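You operate a simulated robot arm through the tools that you are given. There is no shell and no other tool. Be economical: measure what you need, move in short steps, check, and stop when the job is done.

The job below is to be done with a simulated robot arm. You get a single attempt, and the scene is never put back.

TASK
Take the pipe elbow and put it on the saucer.

The check looks at the end state, three seconds after you hand in, the way a careful person would. Anything else that was tipped, shoved, dropped, spilled or broken makes it a failure.

THE ROBOT
A 5-joint arm with a two-finger parallel gripper, fixed in place. Base frame: the origin is at the foot of the arm, x ahead of it, y to its left, z up; the work surface is at about z = 0. Readings come in mm, degrees, newtons and seconds.
With the tool pointing down near the work surface it reaches from about 260 to 680 mm from the base axis. Its first joint turns from -66.0 to 66.0 degrees. The tool tilts only in the upright plane through the base axis and itself; it spins freely about its own axis. Payload 2.9 kg.
Tool frame: the origin (TCP) lies between the finger pads and is the grasp point; the fingertips stand 30 mm ahead of it; z points along the fingers, y is the line along which they close. The gripper opens to 110 mm. The fingers are 20 mm wide and 10 mm thick; the gripper's body (48 by 112 mm) begins 55 mm behind the TCP.
Orientation is told as [roll, pitch, yaw] about the base's x, y, z axes, in that order, counted from this pose: with the fingers straight down and closing along the base's y, the tool's x points along the base's -x, its y along +y and its z along -z.

THE INTERFACE
- The arm moves only by the tool nudge_tool. Its argument "motion" is a list that holds one entry, the list of rows, each a list of 7 numbers: the shift along the base's x, y, z in mm, then the turn, a rotation vector about the base's x, y, z in rad, then the gripper command, from -1 (fully open) to 1 (shut), values between in proportion. In form: [[[x, y, z, ax, ay, az, hand], ...]]. A call has 1 to 20 rows; each row is the pose to reach, as a shift and turn from the pose commanded when the call began. Rows are played at 5 a second. More than 50 mm and 8.6 degrees between two rows, or a gripper value outside its range, and nothing of the call is played. A pose out of reach is approached as far as the arm can. The call stops where the force on the tool passes 40 N (or 10 N more than at its start, if that is more) or the arm is blocked; 0.2 s more then pass. Each finger travels about 108 mm/s and halts on what it meets, pressing with about 30 N; the grip force reading is that of the motor and also rises with nothing between the fingers. The clock runs only during rows and for 0.2 s after the last one: add rows that repeat a pose to give the fingers time. The reply holds the time, the measured pose of the TCP, the force on the tool along the base axes, the opening and the grip force, in the units named above and with some noise, and new pictures: "pictures" is both (left out), scene, wrist or none.
- Cameras (640 x 400 px; columns grow to the right, rows downward): "scene" is fixed at [31.3, -444.7, 614.2]; the picture's right is [0.82, -0.58, 0.00], its down [-0.27, -0.38, -0.88] and it looks along [0.51, 0.72, -0.47] (base axes); focal length 376 px, centre (320, 200). "wrist" rides on the gripper at [72, 17, -103] in the tool frame; the picture's right is [-0.23, 0.97, 0.00], its down [-0.76, -0.18, -0.62] and it looks along [-0.61, -0.14, 0.78] (tool axes); focal length 222 px, centre (320, 200). There is no depth. A picture from a camera that has moved, and an enlarged one, comes with that camera's place and axes in the base frame and with its lens.
- zoom(camera, box): a new picture of the part [left, top, right, bottom] of that camera's present view, enlarged. The clock stands still meanwhile.
- finish_job(): hands the job in; it is judged then, once.

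Go step by step. Nothing tells you positions but the pictures and the camera data: compare them with the known pose of the tool, close in by small moves and look again before you grip or let go. The budget is 90 turns and 170 pictures, counting those below and the enlarged ones. Unless the task says otherwise, let go and move clear before handing in, and close with one line.

The tools are called after "Call:" as a command line: name --argument value ..., lists and objects as JSON in quotes. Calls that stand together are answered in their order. nudge_tool: Moves the arm, as the interface text tells. Its arguments: {"type":"object","properties":{"motion":{"type":"array"},"pictures":{"type":"string","enum":["both","scene","wrist","none"]}},"required":["motion"]} The other tools are called the same way: zoom (camera, box) takes an enlarged picture of a part of a camera's view; finish_job () hands the job in.

At the start:

```text
time: 0.0
tcp_pos: [376.8, 167.2, 296.5]
orientation: [0.1, 0.0, 0.0]
wrist_force: [-0.7, 0.6, -0.1]
opening: 110.0
grip_force: 0.2
```

scene: 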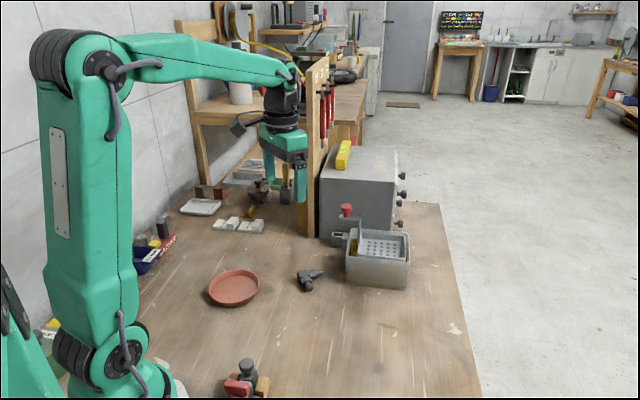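
wrist: 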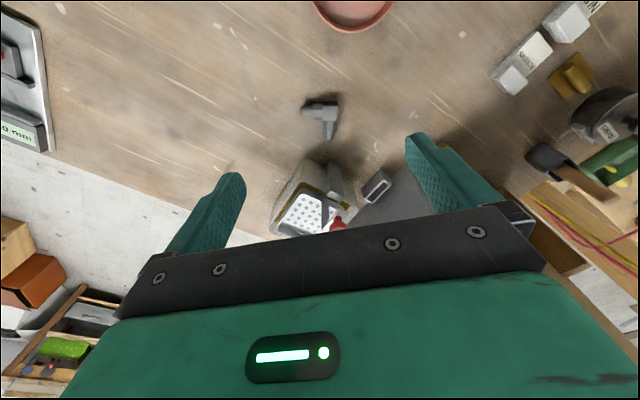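

I see a terracotta saucer and a grey fitting (probably the elbow) on the bench near the machine. I'll enlarge both views to make sure.

Call:
zoom --camera "scene" --box '[190, 220, 350, 320]'

Call:
zoom --camera "scene" --box '[120, 160, 320, 285]'

Call:
zoom --camera "wrist" --box '[240, 60, 400, 160]'

```text
4.00 times, centred on (270, 270) of scene
camera zoom: at [31.3, -444.7, 614.2], right [0.82, -0.58, 0.0], down [-0.27, -0.38, -0.88], along [0.51, 0.72, -0.47], focal length 1502 px, centre (520, -80)
```

zoom: 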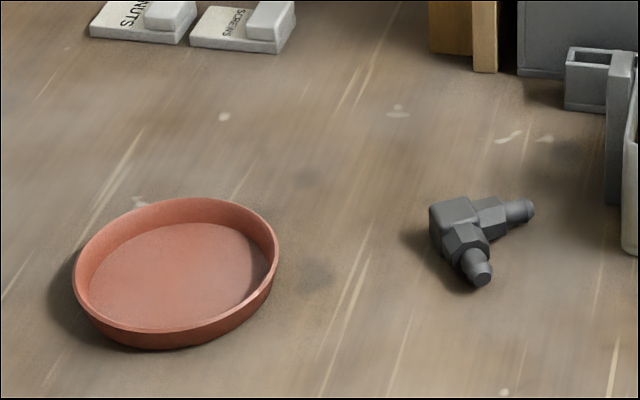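

```text
3.20 times, centred on (220, 222) of scene
camera zoom: at [31.3, -444.7, 614.2], right [0.82, -0.58, 0.0], down [-0.27, -0.38, -0.88], along [0.51, 0.72, -0.47], focal length 1202 px, centre (640, 128)
```

zoom: 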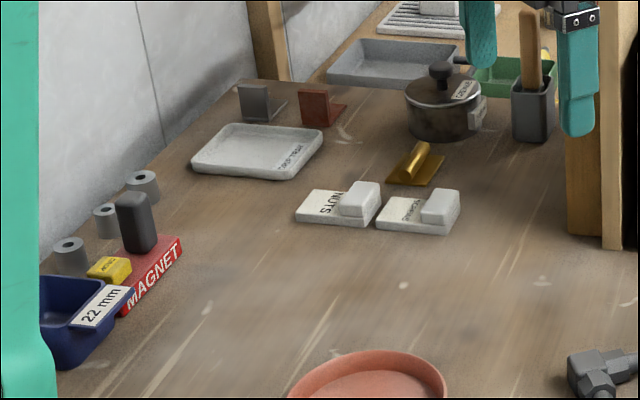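

```text
4.00 times, centred on (320, 110) of wrist
camera zoom: at [302.7, 183.4, 399.6], right [0.23, 0.97, 0.0], down [0.76, -0.18, 0.62], along [0.61, -0.14, -0.78], focal length 888 px, centre (320, 560)
```

zoom: 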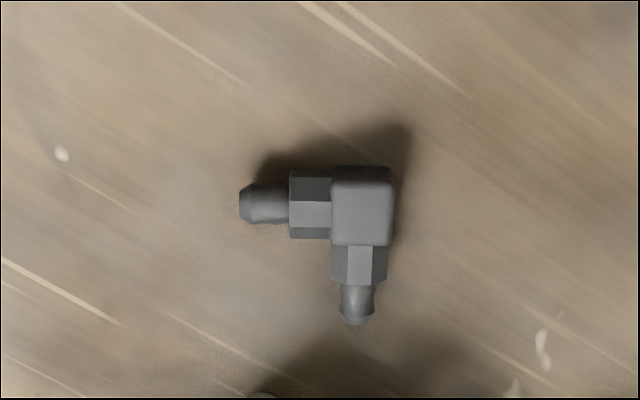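

The grey elbow's corner block is at about (420,175). One arm runs to about (410,125), the other to about (473,162), so it is turned about -12.5°. The saucer centre is at about (261,232). I'll move above the +x arm with the fingers turned to match.

Call:
nudge_tool --motion '[[[17, 0.5, -40, 0, 0, -0.055, -0.3], [34, 1, -80, 0, 0, -0.11, -0.1], [51, 1.5, -120, 0, 0, -0.165, -0.1], [68.6, 2.2, -160, 0, 0, -0.218, -0.1], [68.6, 2.2, -190, 0, 0, -0.218, -0.1], [68.6, 2.2, -190, 0, 0, -0.218, -0.1]]]'

```text
time: 1.4
tcp_pos: [444.1, 170.3, 105.2]
orientation: [-0.1, 0.0, -12.5]
wrist_force: [0.4, 0.0, -0.2]
opening: 60.5
grip_force: 0.0
camera wrist: at [375.7, 201.9, 207.9], right [0.43, 0.9, 0.0], down [0.7, -0.34, 0.62], along [0.56, -0.27, -0.78], focal length 222 px, centre (320, 200)
```

scene: 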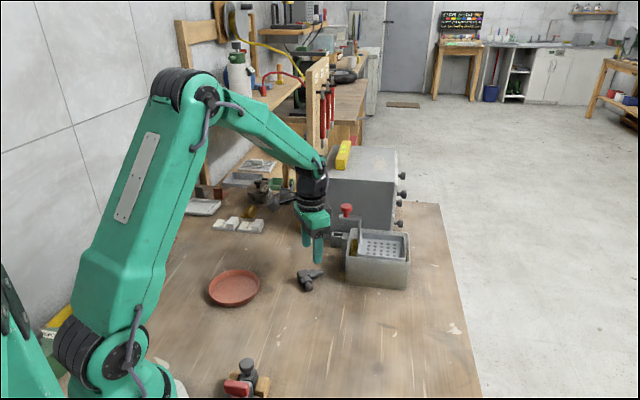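
wrist: 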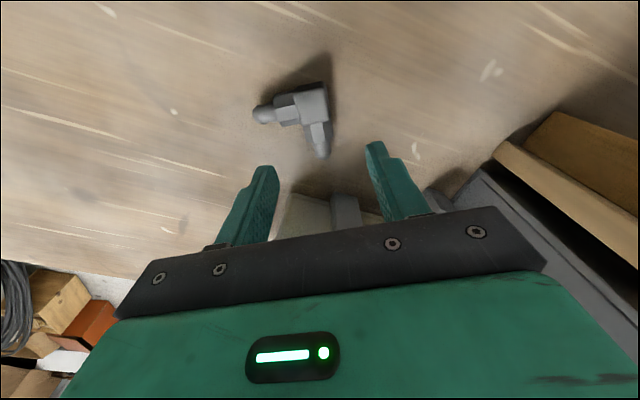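

Call:
zoom --camera "wrist" --box '[224, 60, 416, 180]'

Call:
zoom --camera "scene" --box '[270, 220, 366, 300]'

```text
3.33 times, centred on (320, 120) of wrist
camera zoom: at [375.7, 201.9, 207.9], right [0.43, 0.9, 0.0], down [0.7, -0.34, 0.62], along [0.56, -0.27, -0.78], focal length 740 px, centre (320, 467)
```

zoom: 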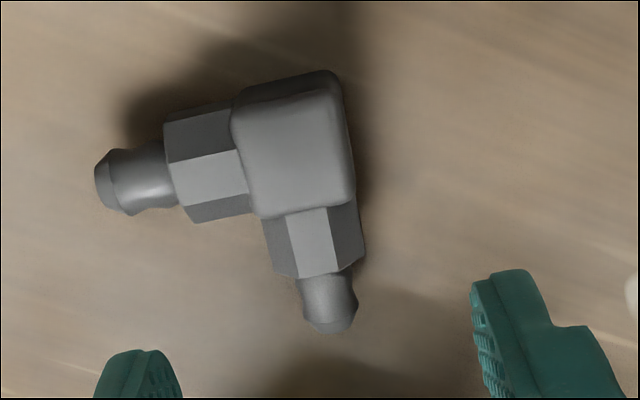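

```text
5.00 times, centred on (318, 260) of scene
camera zoom: at [31.3, -444.7, 614.2], right [0.82, -0.58, 0.0], down [-0.27, -0.38, -0.88], along [0.51, 0.72, -0.47], focal length 1878 px, centre (330, -100)
```

zoom: 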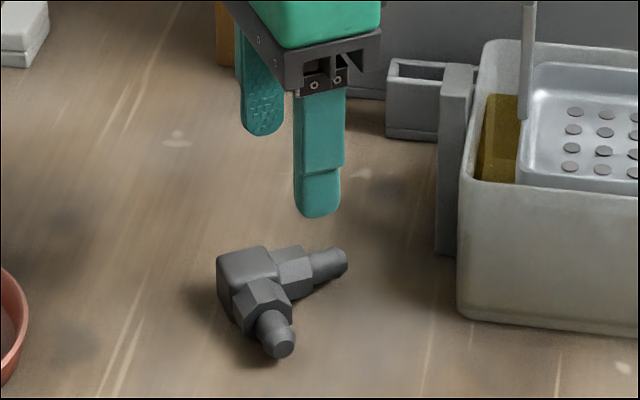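

The closer view puts the +x arm's hex at about (441,168), with the elbow turned about -14° and about 27 mm tall. I'll correct slightly and lower until the fingertips are about 5 mm above the bench.

Call:
nudge_tool --motion '[[[-1, -2, -15, 0, 0, -0.03, -0.1], [-1, -2, -30, 0, 0, -0.03, -0.1], [-1, -2, -45, 0, 0, -0.03, -0.1], [-1, -2, -58, 0, 0, -0.03, -0.1], [-1, -2, -70, 0, 0, -0.03, -0.1], [-1, -2, -70, 0, 0, -0.03, -0.1]]]'

Call:
zoom --camera "wrist" --box '[224, 60, 416, 180]'

Call:
zoom --camera "scene" --box '[270, 220, 366, 300]'

```text
time: 2.8
tcp_pos: [442.4, 168.0, 35.3]
orientation: [-0.1, 0.0, -14.2]
wrist_force: [0.2, 0.3, 0.1]
opening: 60.4
grip_force: 0.1
camera wrist: at [375.4, 200.7, 138.4], right [0.46, 0.89, 0.0], down [0.69, -0.36, 0.62], along [0.55, -0.29, -0.78], focal length 222 px, centre (320, 200)
```

scene: 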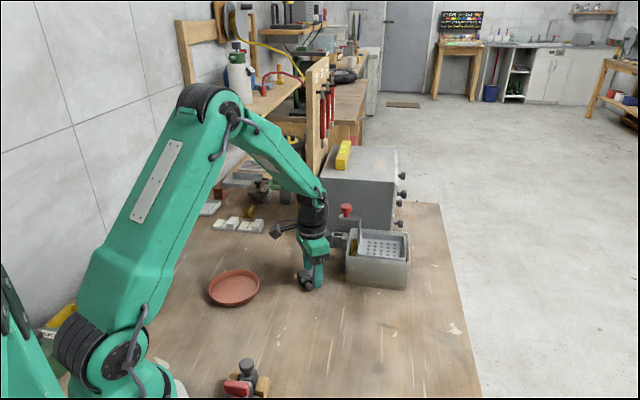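
wrist: 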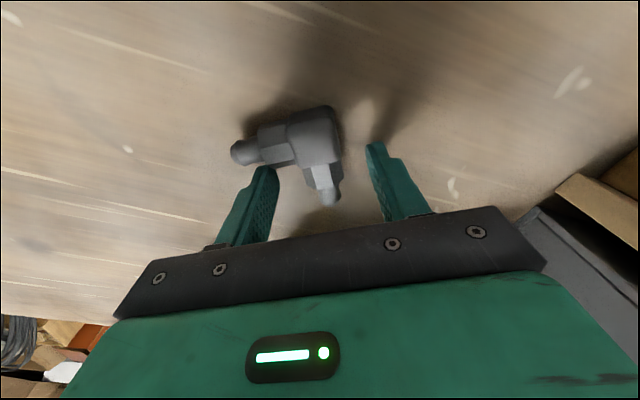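

```text
3.33 times, centred on (320, 120) of wrist
camera zoom: at [375.4, 200.7, 138.4], right [0.46, 0.89, 0.0], down [0.69, -0.36, 0.62], along [0.55, -0.29, -0.78], focal length 740 px, centre (320, 467)
```

zoom: 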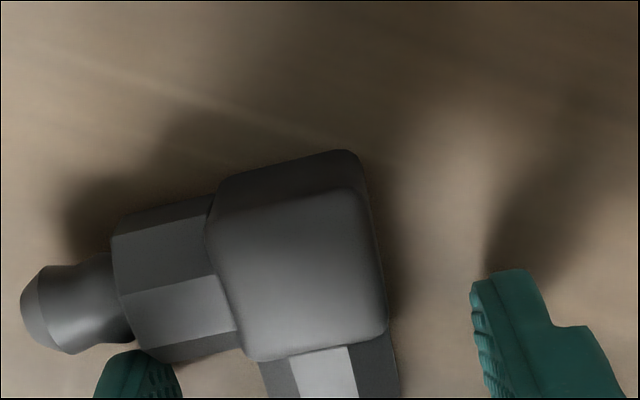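

```text
5.00 times, centred on (318, 260) of scene
camera zoom: at [31.3, -444.7, 614.2], right [0.82, -0.58, 0.0], down [-0.27, -0.38, -0.88], along [0.51, 0.72, -0.47], focal length 1878 px, centre (330, -100)
```

zoom: 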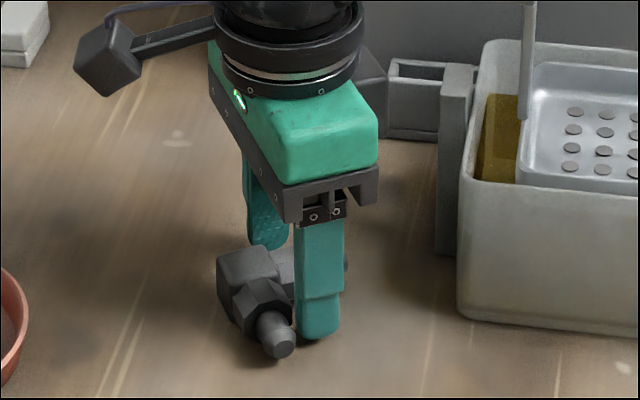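

The fingers straddle the +x arm, and the inner one sits in the crook. I'll shift 1.5 mm away from the corner and close.

Call:
nudge_tool --motion '[[[1.5, -0.4, -0.5, 0, 0, 0, -0.1], [1.5, -0.4, -0.5, 0, 0, 0, 0.2], [1.5, -0.4, -0.5, 0, 0, 0, 0.5], [1.5, -0.4, -0.5, 0, 0, 0, 0.8], [1.5, -0.4, -0.5, 0, 0, 0, 1], [1.5, -0.4, -0.5, 0, 0, 0, 1]]]'

Call:
zoom --camera "wrist" --box '[224, 100, 416, 220]'

```text
time: 4.2
tcp_pos: [443.9, 167.1, 36.1]
orientation: [0.1, 0.0, -14.2]
wrist_force: [-0.5, -0.1, 0.3]
opening: 23.8
grip_force: 30.1
camera wrist: at [377.3, 200.0, 138.2], right [0.46, 0.89, 0.0], down [0.69, -0.36, 0.62], along [0.55, -0.29, -0.78], focal length 222 px, centre (320, 200)
```

scene: 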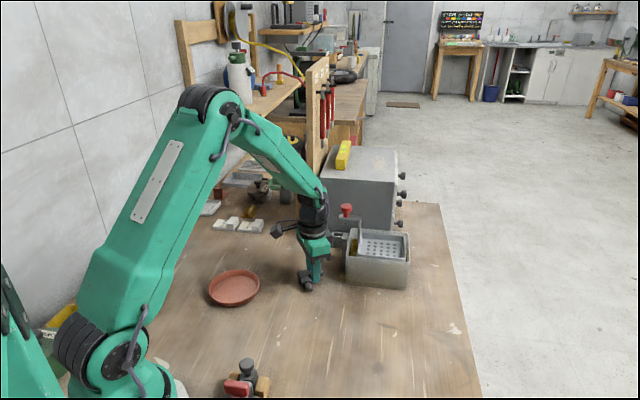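
wrist: 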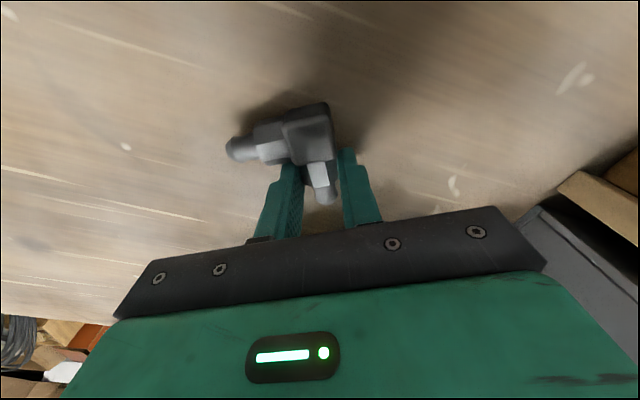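

```text
3.33 times, centred on (320, 160) of wrist
camera zoom: at [377.3, 200.0, 138.2], right [0.46, 0.89, 0.0], down [0.69, -0.36, 0.62], along [0.55, -0.29, -0.78], focal length 740 px, centre (320, 333)
```

zoom: 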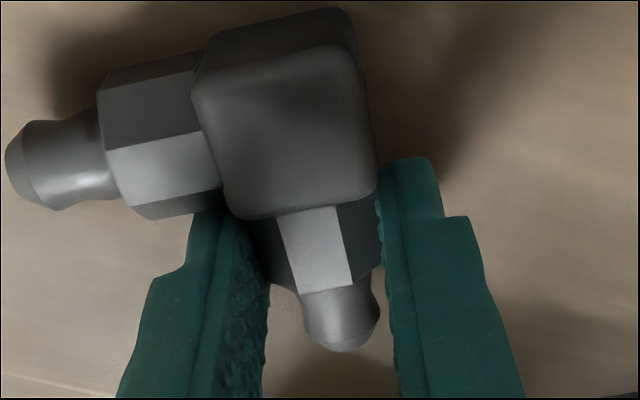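

The grip is solid at 23.8 mm. I'll lift straight up and check that the elbow comes with it.

Call:
nudge_tool --motion '[[[0, 0, 10, 0, 0, 0, 1], [0, 0, 25, 0, 0, 0, 1], [0, 0, 45, 0, 0, 0, 1], [0, 0, 70, 0, 0, 0, 1], [0, 0, 95, 0, 0, 0, 1], [0, 0, 95, 0, 0, 0, 1]]]'

Call:
zoom --camera "scene" --box '[190, 180, 350, 310]'

```text
time: 5.6
tcp_pos: [446.5, 166.2, 131.6]
orientation: [0.0, 0.0, -14.2]
wrist_force: [-0.1, 0.6, -0.9]
opening: 23.6
grip_force: 29.9
camera wrist: at [378.5, 198.7, 234.9], right [0.46, 0.89, 0.0], down [0.69, -0.36, 0.62], along [0.55, -0.29, -0.78], focal length 222 px, centre (320, 200)
```

scene: 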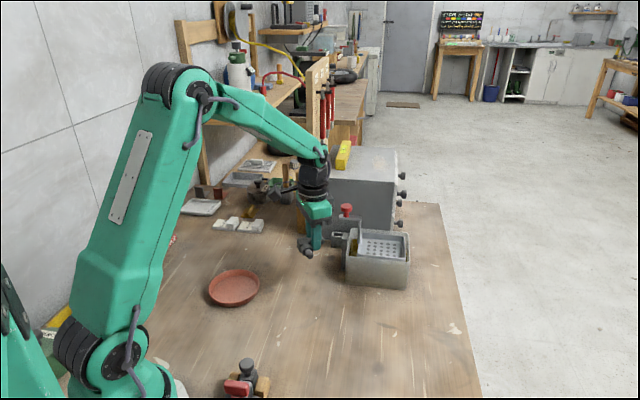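
wrist: 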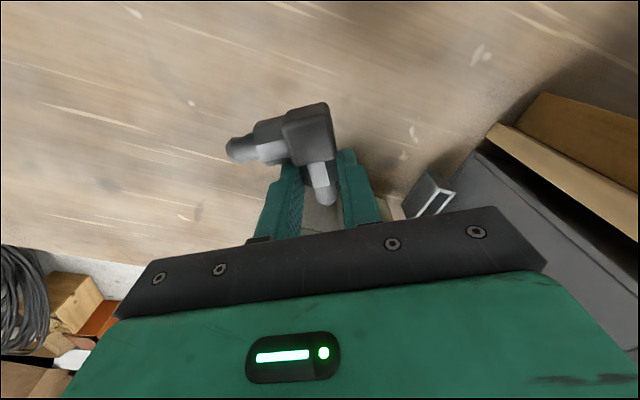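

```text
3.08 times, centred on (270, 245) of scene
camera zoom: at [31.3, -444.7, 614.2], right [0.82, -0.58, 0.0], down [-0.27, -0.38, -0.88], along [0.51, 0.72, -0.47], focal length 1156 px, centre (474, 62)
```

zoom: 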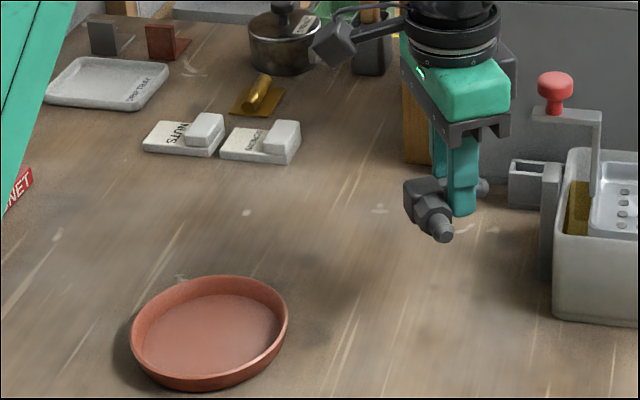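

The elbow is held level. I'll carry it at this height to above the saucer, aiming for TCP (273,247).

Call:
nudge_tool --motion '[[[-25, 12, 0, 0, 0, 0, 1], [-55, 26, 0, 0, 0, 0, 1], [-85, 40, 0, 0, 0, 0, 1], [-115, 54, 0, 0, 0, 0, 1], [-145, 68, 0, 0, 0, 0, 1], [-165, 77, 0, 0, 0, 0, 1], [-173, 81, 0, 0, 0, 0, 1], [-173, 81, 0, 0, 0, 0, 1]]]'

Call:
zoom --camera "scene" --box '[160, 200, 320, 320]'

Call:
zoom --camera "wrist" --box '[192, 40, 448, 200]'

```text
time: 7.4
tcp_pos: [271.3, 248.6, 133.0]
orientation: [0.0, 0.1, -14.2]
wrist_force: [0.3, 1.0, 0.0]
opening: 23.8
grip_force: 30.2
camera wrist: at [204.1, 281.3, 234.8], right [0.46, 0.89, 0.0], down [0.69, -0.36, 0.62], along [0.55, -0.29, -0.78], focal length 222 px, centre (320, 200)
```

scene: 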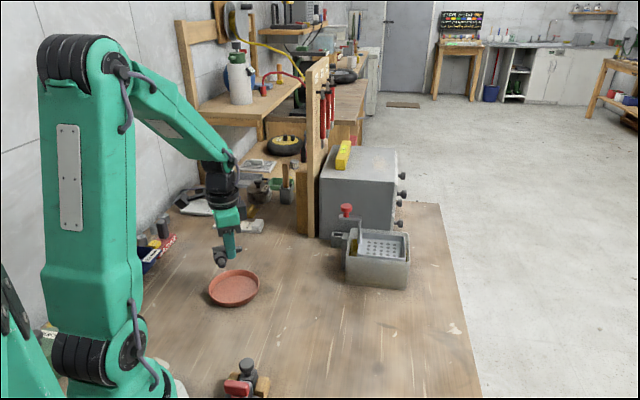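
wrist: 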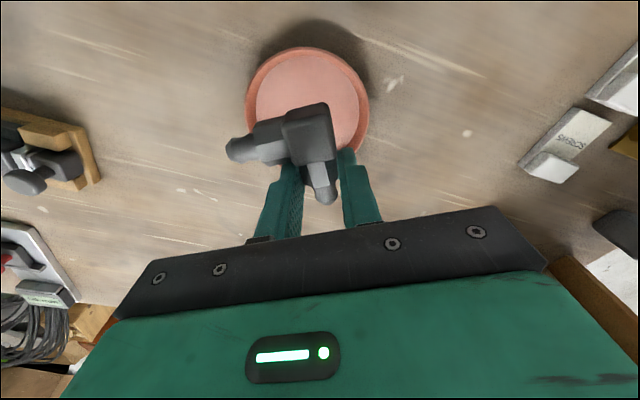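

```text
3.33 times, centred on (240, 260) of scene
camera zoom: at [31.3, -444.7, 614.2], right [0.82, -0.58, 0.0], down [-0.27, -0.38, -0.88], along [0.51, 0.72, -0.47], focal length 1252 px, centre (587, 0)
```

zoom: 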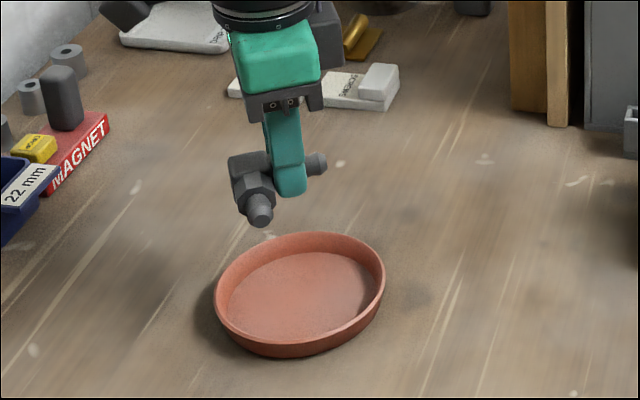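

```text
2.50 times, centred on (320, 120) of wrist
camera zoom: at [204.1, 281.3, 234.8], right [0.46, 0.89, 0.0], down [0.69, -0.36, 0.62], along [0.55, -0.29, -0.78], focal length 555 px, centre (320, 400)
```

zoom: 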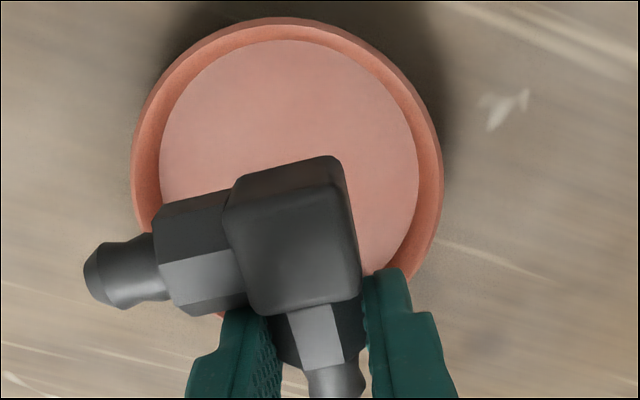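

The saucer's rim points in both views put its centre at about (263.5,236) with a 60 mm radius. To centre the L inside, the TCP should be at about (275.7,251.5), so I'll shift there and lower to just above the rim.

Call:
nudge_tool --motion '[[[4.4, 2.9, 0, 0, 0, 0, 1], [4.4, 2.9, -20, 0, 0, 0, 1], [4.4, 2.9, -40, 0, 0, 0, 1], [4.4, 2.9, -60, 0, 0, 0, 1], [4.4, 2.9, -67, 0, 0, 0, 1], [4.4, 2.9, -67, 0, 0, 0, 1]]]'

Call:
zoom --camera "scene" --box '[180, 220, 300, 320]'

Call:
zoom --camera "wrist" --box '[192, 60, 448, 220]'

```text
time: 8.8
tcp_pos: [276.2, 250.7, 63.9]
orientation: [0.1, 0.1, -14.2]
wrist_force: [0.2, 0.4, -0.9]
opening: 23.9
grip_force: 30.0
camera wrist: at [209.1, 284.2, 166.7], right [0.46, 0.89, 0.0], down [0.69, -0.36, 0.62], along [0.55, -0.29, -0.78], focal length 222 px, centre (320, 200)
```

scene: 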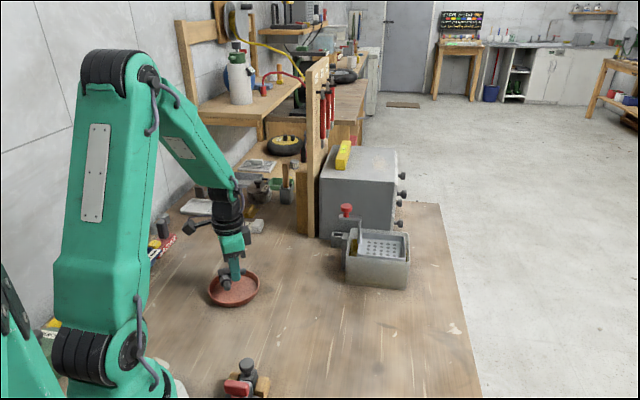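
wrist: 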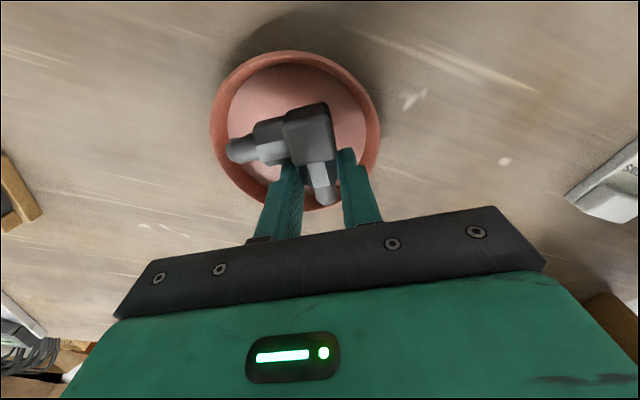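

```text
4.00 times, centred on (240, 270) of scene
camera zoom: at [31.3, -444.7, 614.2], right [0.82, -0.58, 0.0], down [-0.27, -0.38, -0.88], along [0.51, 0.72, -0.47], focal length 1502 px, centre (640, -80)
```

zoom: 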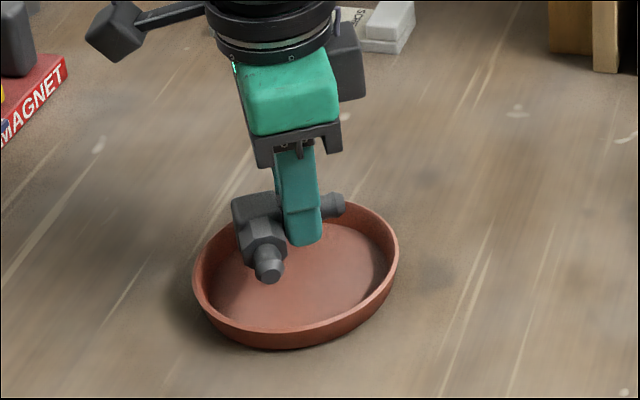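

```text
2.50 times, centred on (320, 140) of wrist
camera zoom: at [209.1, 284.2, 166.7], right [0.46, 0.89, 0.0], down [0.69, -0.36, 0.62], along [0.55, -0.29, -0.78], focal length 555 px, centre (320, 350)
```

zoom: 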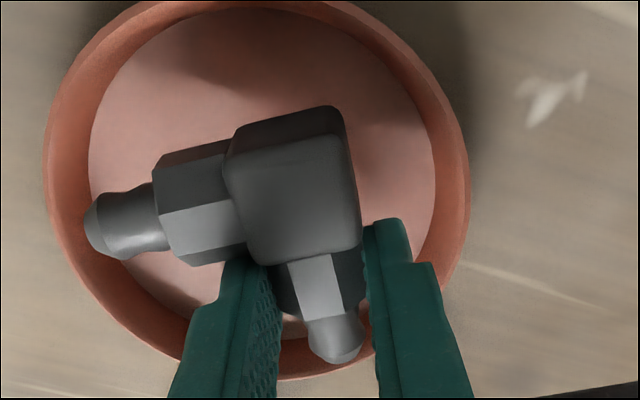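

The elbow is inside the saucer's outline and about 25 mm above its floor. I'll lower most of the way and look.

Call:
nudge_tool --motion '[[[0, 0, -6, 0, 0, 0, 1], [0, 0, -12, 0, 0, 0, 1], [0, 0, -17, 0, 0, 0, 1], [0, 0, -17, 0, 0, 0, 1]]]' --pictures "none"

Call:
zoom --camera "scene" --box '[180, 220, 300, 320]'

Call:
zoom --camera "wrist" --box '[192, 60, 448, 220]'

```text
time: 9.8
tcp_pos: [276.5, 249.8, 47.5]
orientation: [0.0, 0.0, -14.2]
wrist_force: [0.7, -0.2, 0.0]
opening: 23.4
grip_force: 29.9
```

```text
4.00 times, centred on (240, 270) of scene
camera zoom: at [31.3, -444.7, 614.2], right [0.82, -0.58, 0.0], down [-0.27, -0.38, -0.88], along [0.51, 0.72, -0.47], focal length 1502 px, centre (640, -80)
```

zoom: 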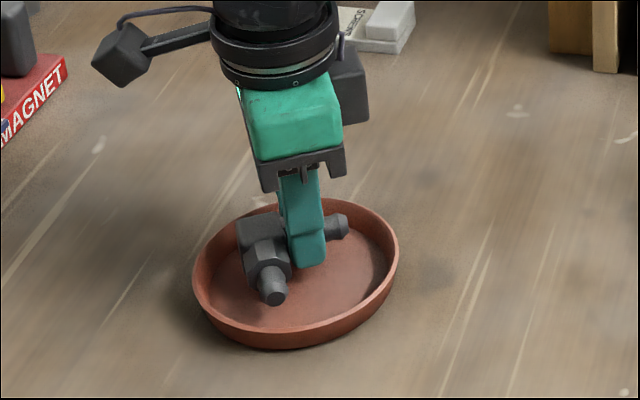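

```text
2.50 times, centred on (320, 140) of wrist
camera zoom: at [209.5, 283.8, 150.3], right [0.46, 0.89, 0.0], down [0.69, -0.36, 0.62], along [0.55, -0.29, -0.78], focal length 555 px, centre (320, 350)
```

zoom: 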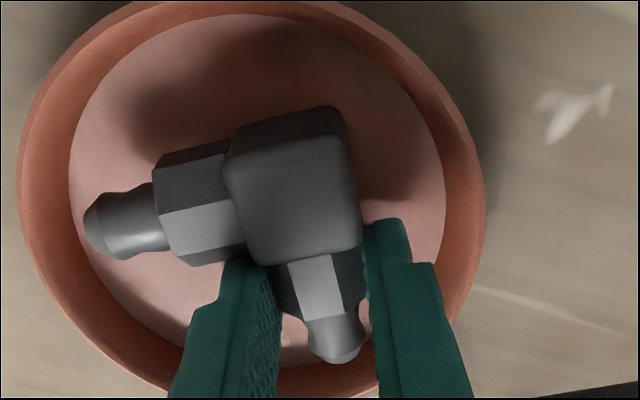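

It is well centred and about 6 mm above the floor. I'll lower it gently in small steps until the force shows contact.

Call:
nudge_tool --motion '[[[0, 0, -1, 0, 0, 0, 1], [0, 0, -2, 0, 0, 0, 1], [0, 0, -3, 0, 0, 0, 1], [0, 0, -4, 0, 0, 0, 1], [0, 0, -4, 0, 0, 0, 1]]]' --pictures "none"

Call:
zoom --camera "scene" --box '[200, 250, 280, 310]'

```text
time: 11.0
tcp_pos: [277.4, 251.2, 42.9]
orientation: [0.1, 0.0, -14.1]
wrist_force: [0.4, 0.2, 0.0]
opening: 23.4
grip_force: 30.2
```

```text
6.67 times, centred on (240, 280) of scene
camera zoom: at [31.3, -444.7, 614.2], right [0.82, -0.58, 0.0], down [-0.27, -0.38, -0.88], along [0.51, 0.72, -0.47], focal length 2504 px, centre (853, -333)
```

zoom: 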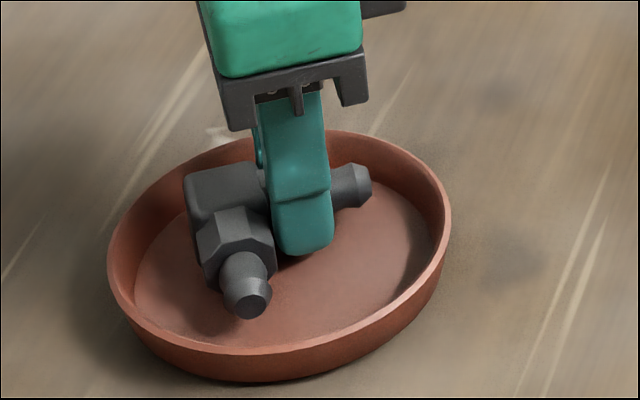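

Call:
nudge_tool --motion '[[[0, 0, -0.7, 0, 0, 0, 1], [0, 0, -1.4, 0, 0, 0, 1], [0, 0, -2, 0, 0, 0, 1], [0, 0, -2, 0, 0, 0, 1]]]' --pictures "none"

```text
time: 12.0
tcp_pos: [276.6, 251.2, 41.4]
orientation: [0.0, 0.0, -14.2]
wrist_force: [-0.1, -0.7, -0.1]
opening: 23.6
grip_force: 30.1
```

There is no contact yet, so I'll keep going down in small steps.

Call:
nudge_tool --motion '[[[0, 0, -0.5, 0, 0, 0, 1], [0, 0, -1, 0, 0, 0, 1], [0, 0, -1.5, 0, 0, 0, 1], [0, 0, -1.5, 0, 0, 0, 1]]]' --pictures "none"

Call:
zoom --camera "scene" --box '[200, 250, 280, 310]'

```text
time: 13.0
tcp_pos: [276.1, 252.4, 40.0]
orientation: [0.0, 0.0, -14.2]
wrist_force: [-1.9, -1.1, 9.9]
opening: 23.7
grip_force: 30.3
```

```text
6.67 times, centred on (240, 280) of scene
camera zoom: at [31.3, -444.7, 614.1], right [0.82, -0.58, 0.0], down [-0.27, -0.38, -0.88], along [0.51, 0.72, -0.47], focal length 2504 px, centre (853, -333)
```

zoom: 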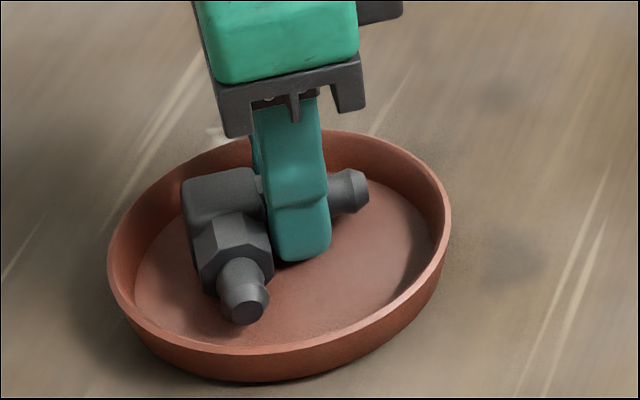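

Contact reads about 10 N, so the elbow is resting on the saucer's floor. I'll open just enough to clear it without touching the rim.

Call:
nudge_tool --motion '[[[0, 0, 0.3, 0, 0, 0, 0.5], [0, 0, 0.3, 0, 0, 0, 0.4], [0, 0, 0.3, 0, 0, 0, 0.32], [0, 0, 0.3, 0, 0, 0, 0.32]]]'

Call:
zoom --camera "scene" --box '[200, 250, 280, 310]'

Call:
zoom --camera "wrist" --box '[192, 60, 448, 220]'

```text
time: 14.0
tcp_pos: [275.6, 252.2, 40.4]
orientation: [0.1, 0.0, -14.2]
wrist_force: [0.5, 0.2, -0.1]
opening: 37.5
grip_force: 0.0
camera wrist: at [209.6, 285.6, 143.1], right [0.46, 0.89, 0.0], down [0.69, -0.36, 0.62], along [0.55, -0.29, -0.78], focal length 222 px, centre (320, 200)
```

scene: 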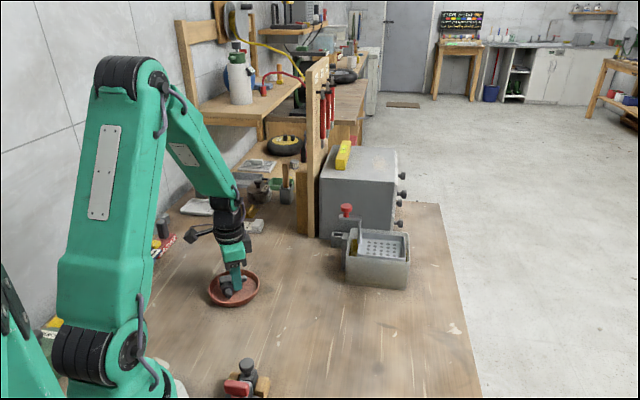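
wrist: 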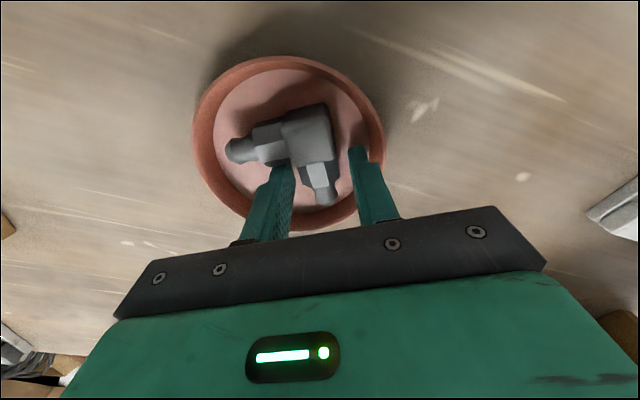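

```text
6.67 times, centred on (240, 280) of scene
camera zoom: at [31.3, -444.7, 614.2], right [0.82, -0.58, 0.0], down [-0.27, -0.38, -0.88], along [0.51, 0.72, -0.47], focal length 2504 px, centre (853, -333)
```

zoom: 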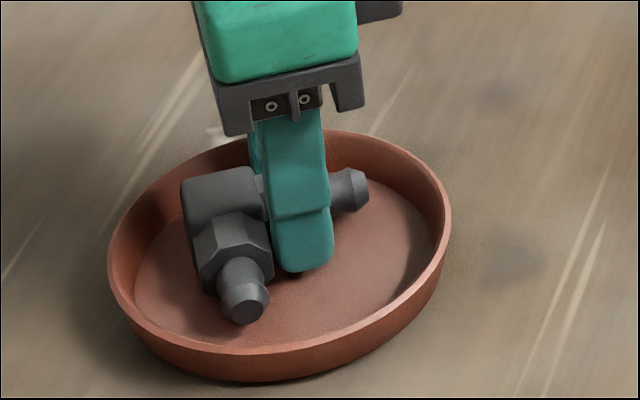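

```text
2.50 times, centred on (320, 140) of wrist
camera zoom: at [209.6, 285.6, 143.1], right [0.46, 0.89, 0.0], down [0.69, -0.36, 0.62], along [0.55, -0.29, -0.78], focal length 555 px, centre (320, 350)
```

zoom: 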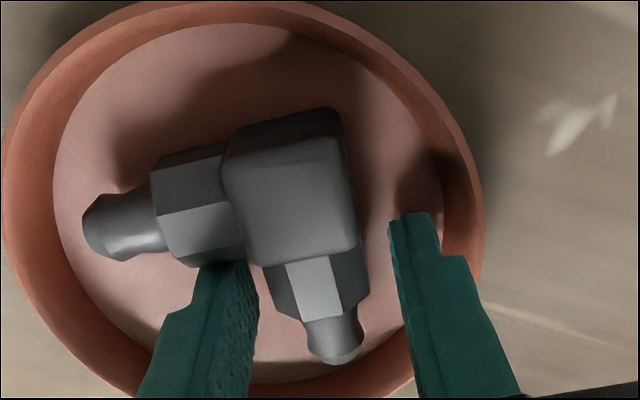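

The elbow is free of both fingers and lies flat inside the saucer. I'll raise the hand straight up.

Call:
nudge_tool --motion '[[[0, 0, 8, 0, 0, 0, 0.32], [0, 0, 20, 0, 0, 0, 0.32], [0, 0, 40, 0, 0, 0, 0.32], [0, 0, 70, 0, 0, 0, 0.32], [0, 0, 110, 0, 0, 0, 0.32], [0, 0, 150, 0, 0, 0, 0.32], [0, 0, 150, 0, 0, 0, 0.32]]]'

Call:
zoom --camera "scene" --box '[180, 220, 300, 320]'

```text
time: 15.6
tcp_pos: [276.7, 252.7, 190.2]
orientation: [0.1, -0.1, -14.2]
wrist_force: [0.5, -0.7, 0.1]
opening: 37.9
grip_force: 0.0
camera wrist: at [210.7, 285.3, 292.0], right [0.46, 0.89, 0.0], down [0.69, -0.36, 0.62], along [0.55, -0.29, -0.78], focal length 222 px, centre (320, 200)
```

scene: 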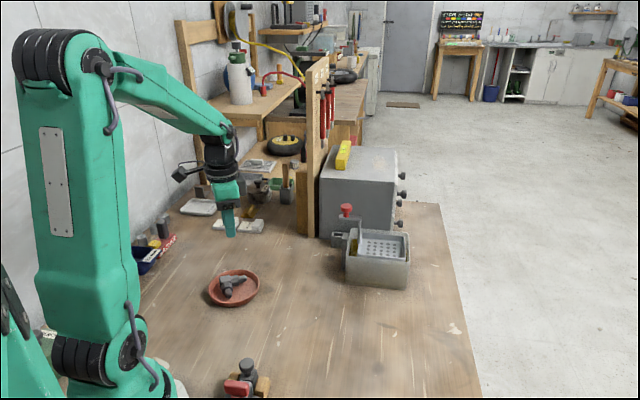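
wrist: 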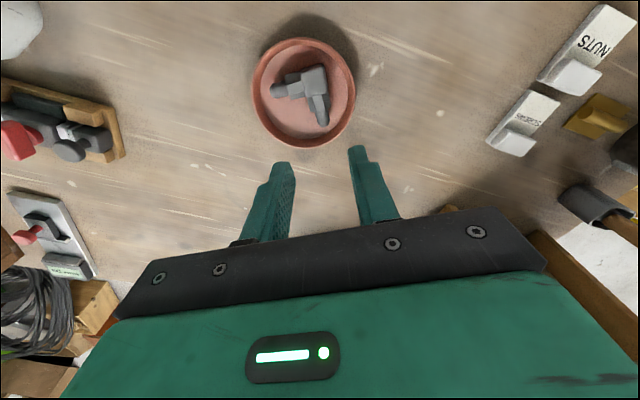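

```text
4.00 times, centred on (240, 270) of scene
camera zoom: at [31.3, -444.7, 614.2], right [0.82, -0.58, 0.0], down [-0.27, -0.38, -0.88], along [0.51, 0.72, -0.47], focal length 1502 px, centre (640, -80)
```

zoom: 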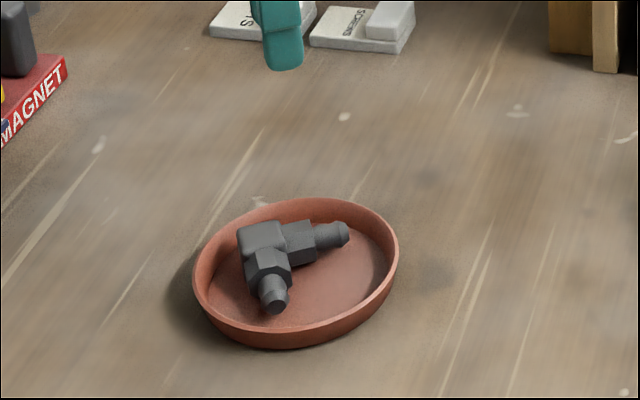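

The elbow lies flat and centred in the saucer, nothing else has moved, and the arm is clear. I'm handing in.

Call:
finish_job

```text
The job is handed in.
```

The pipe elbow is resting flat in the saucer, released, with the arm raised clear; the job is handed in, and I saw nothing else disturbed.
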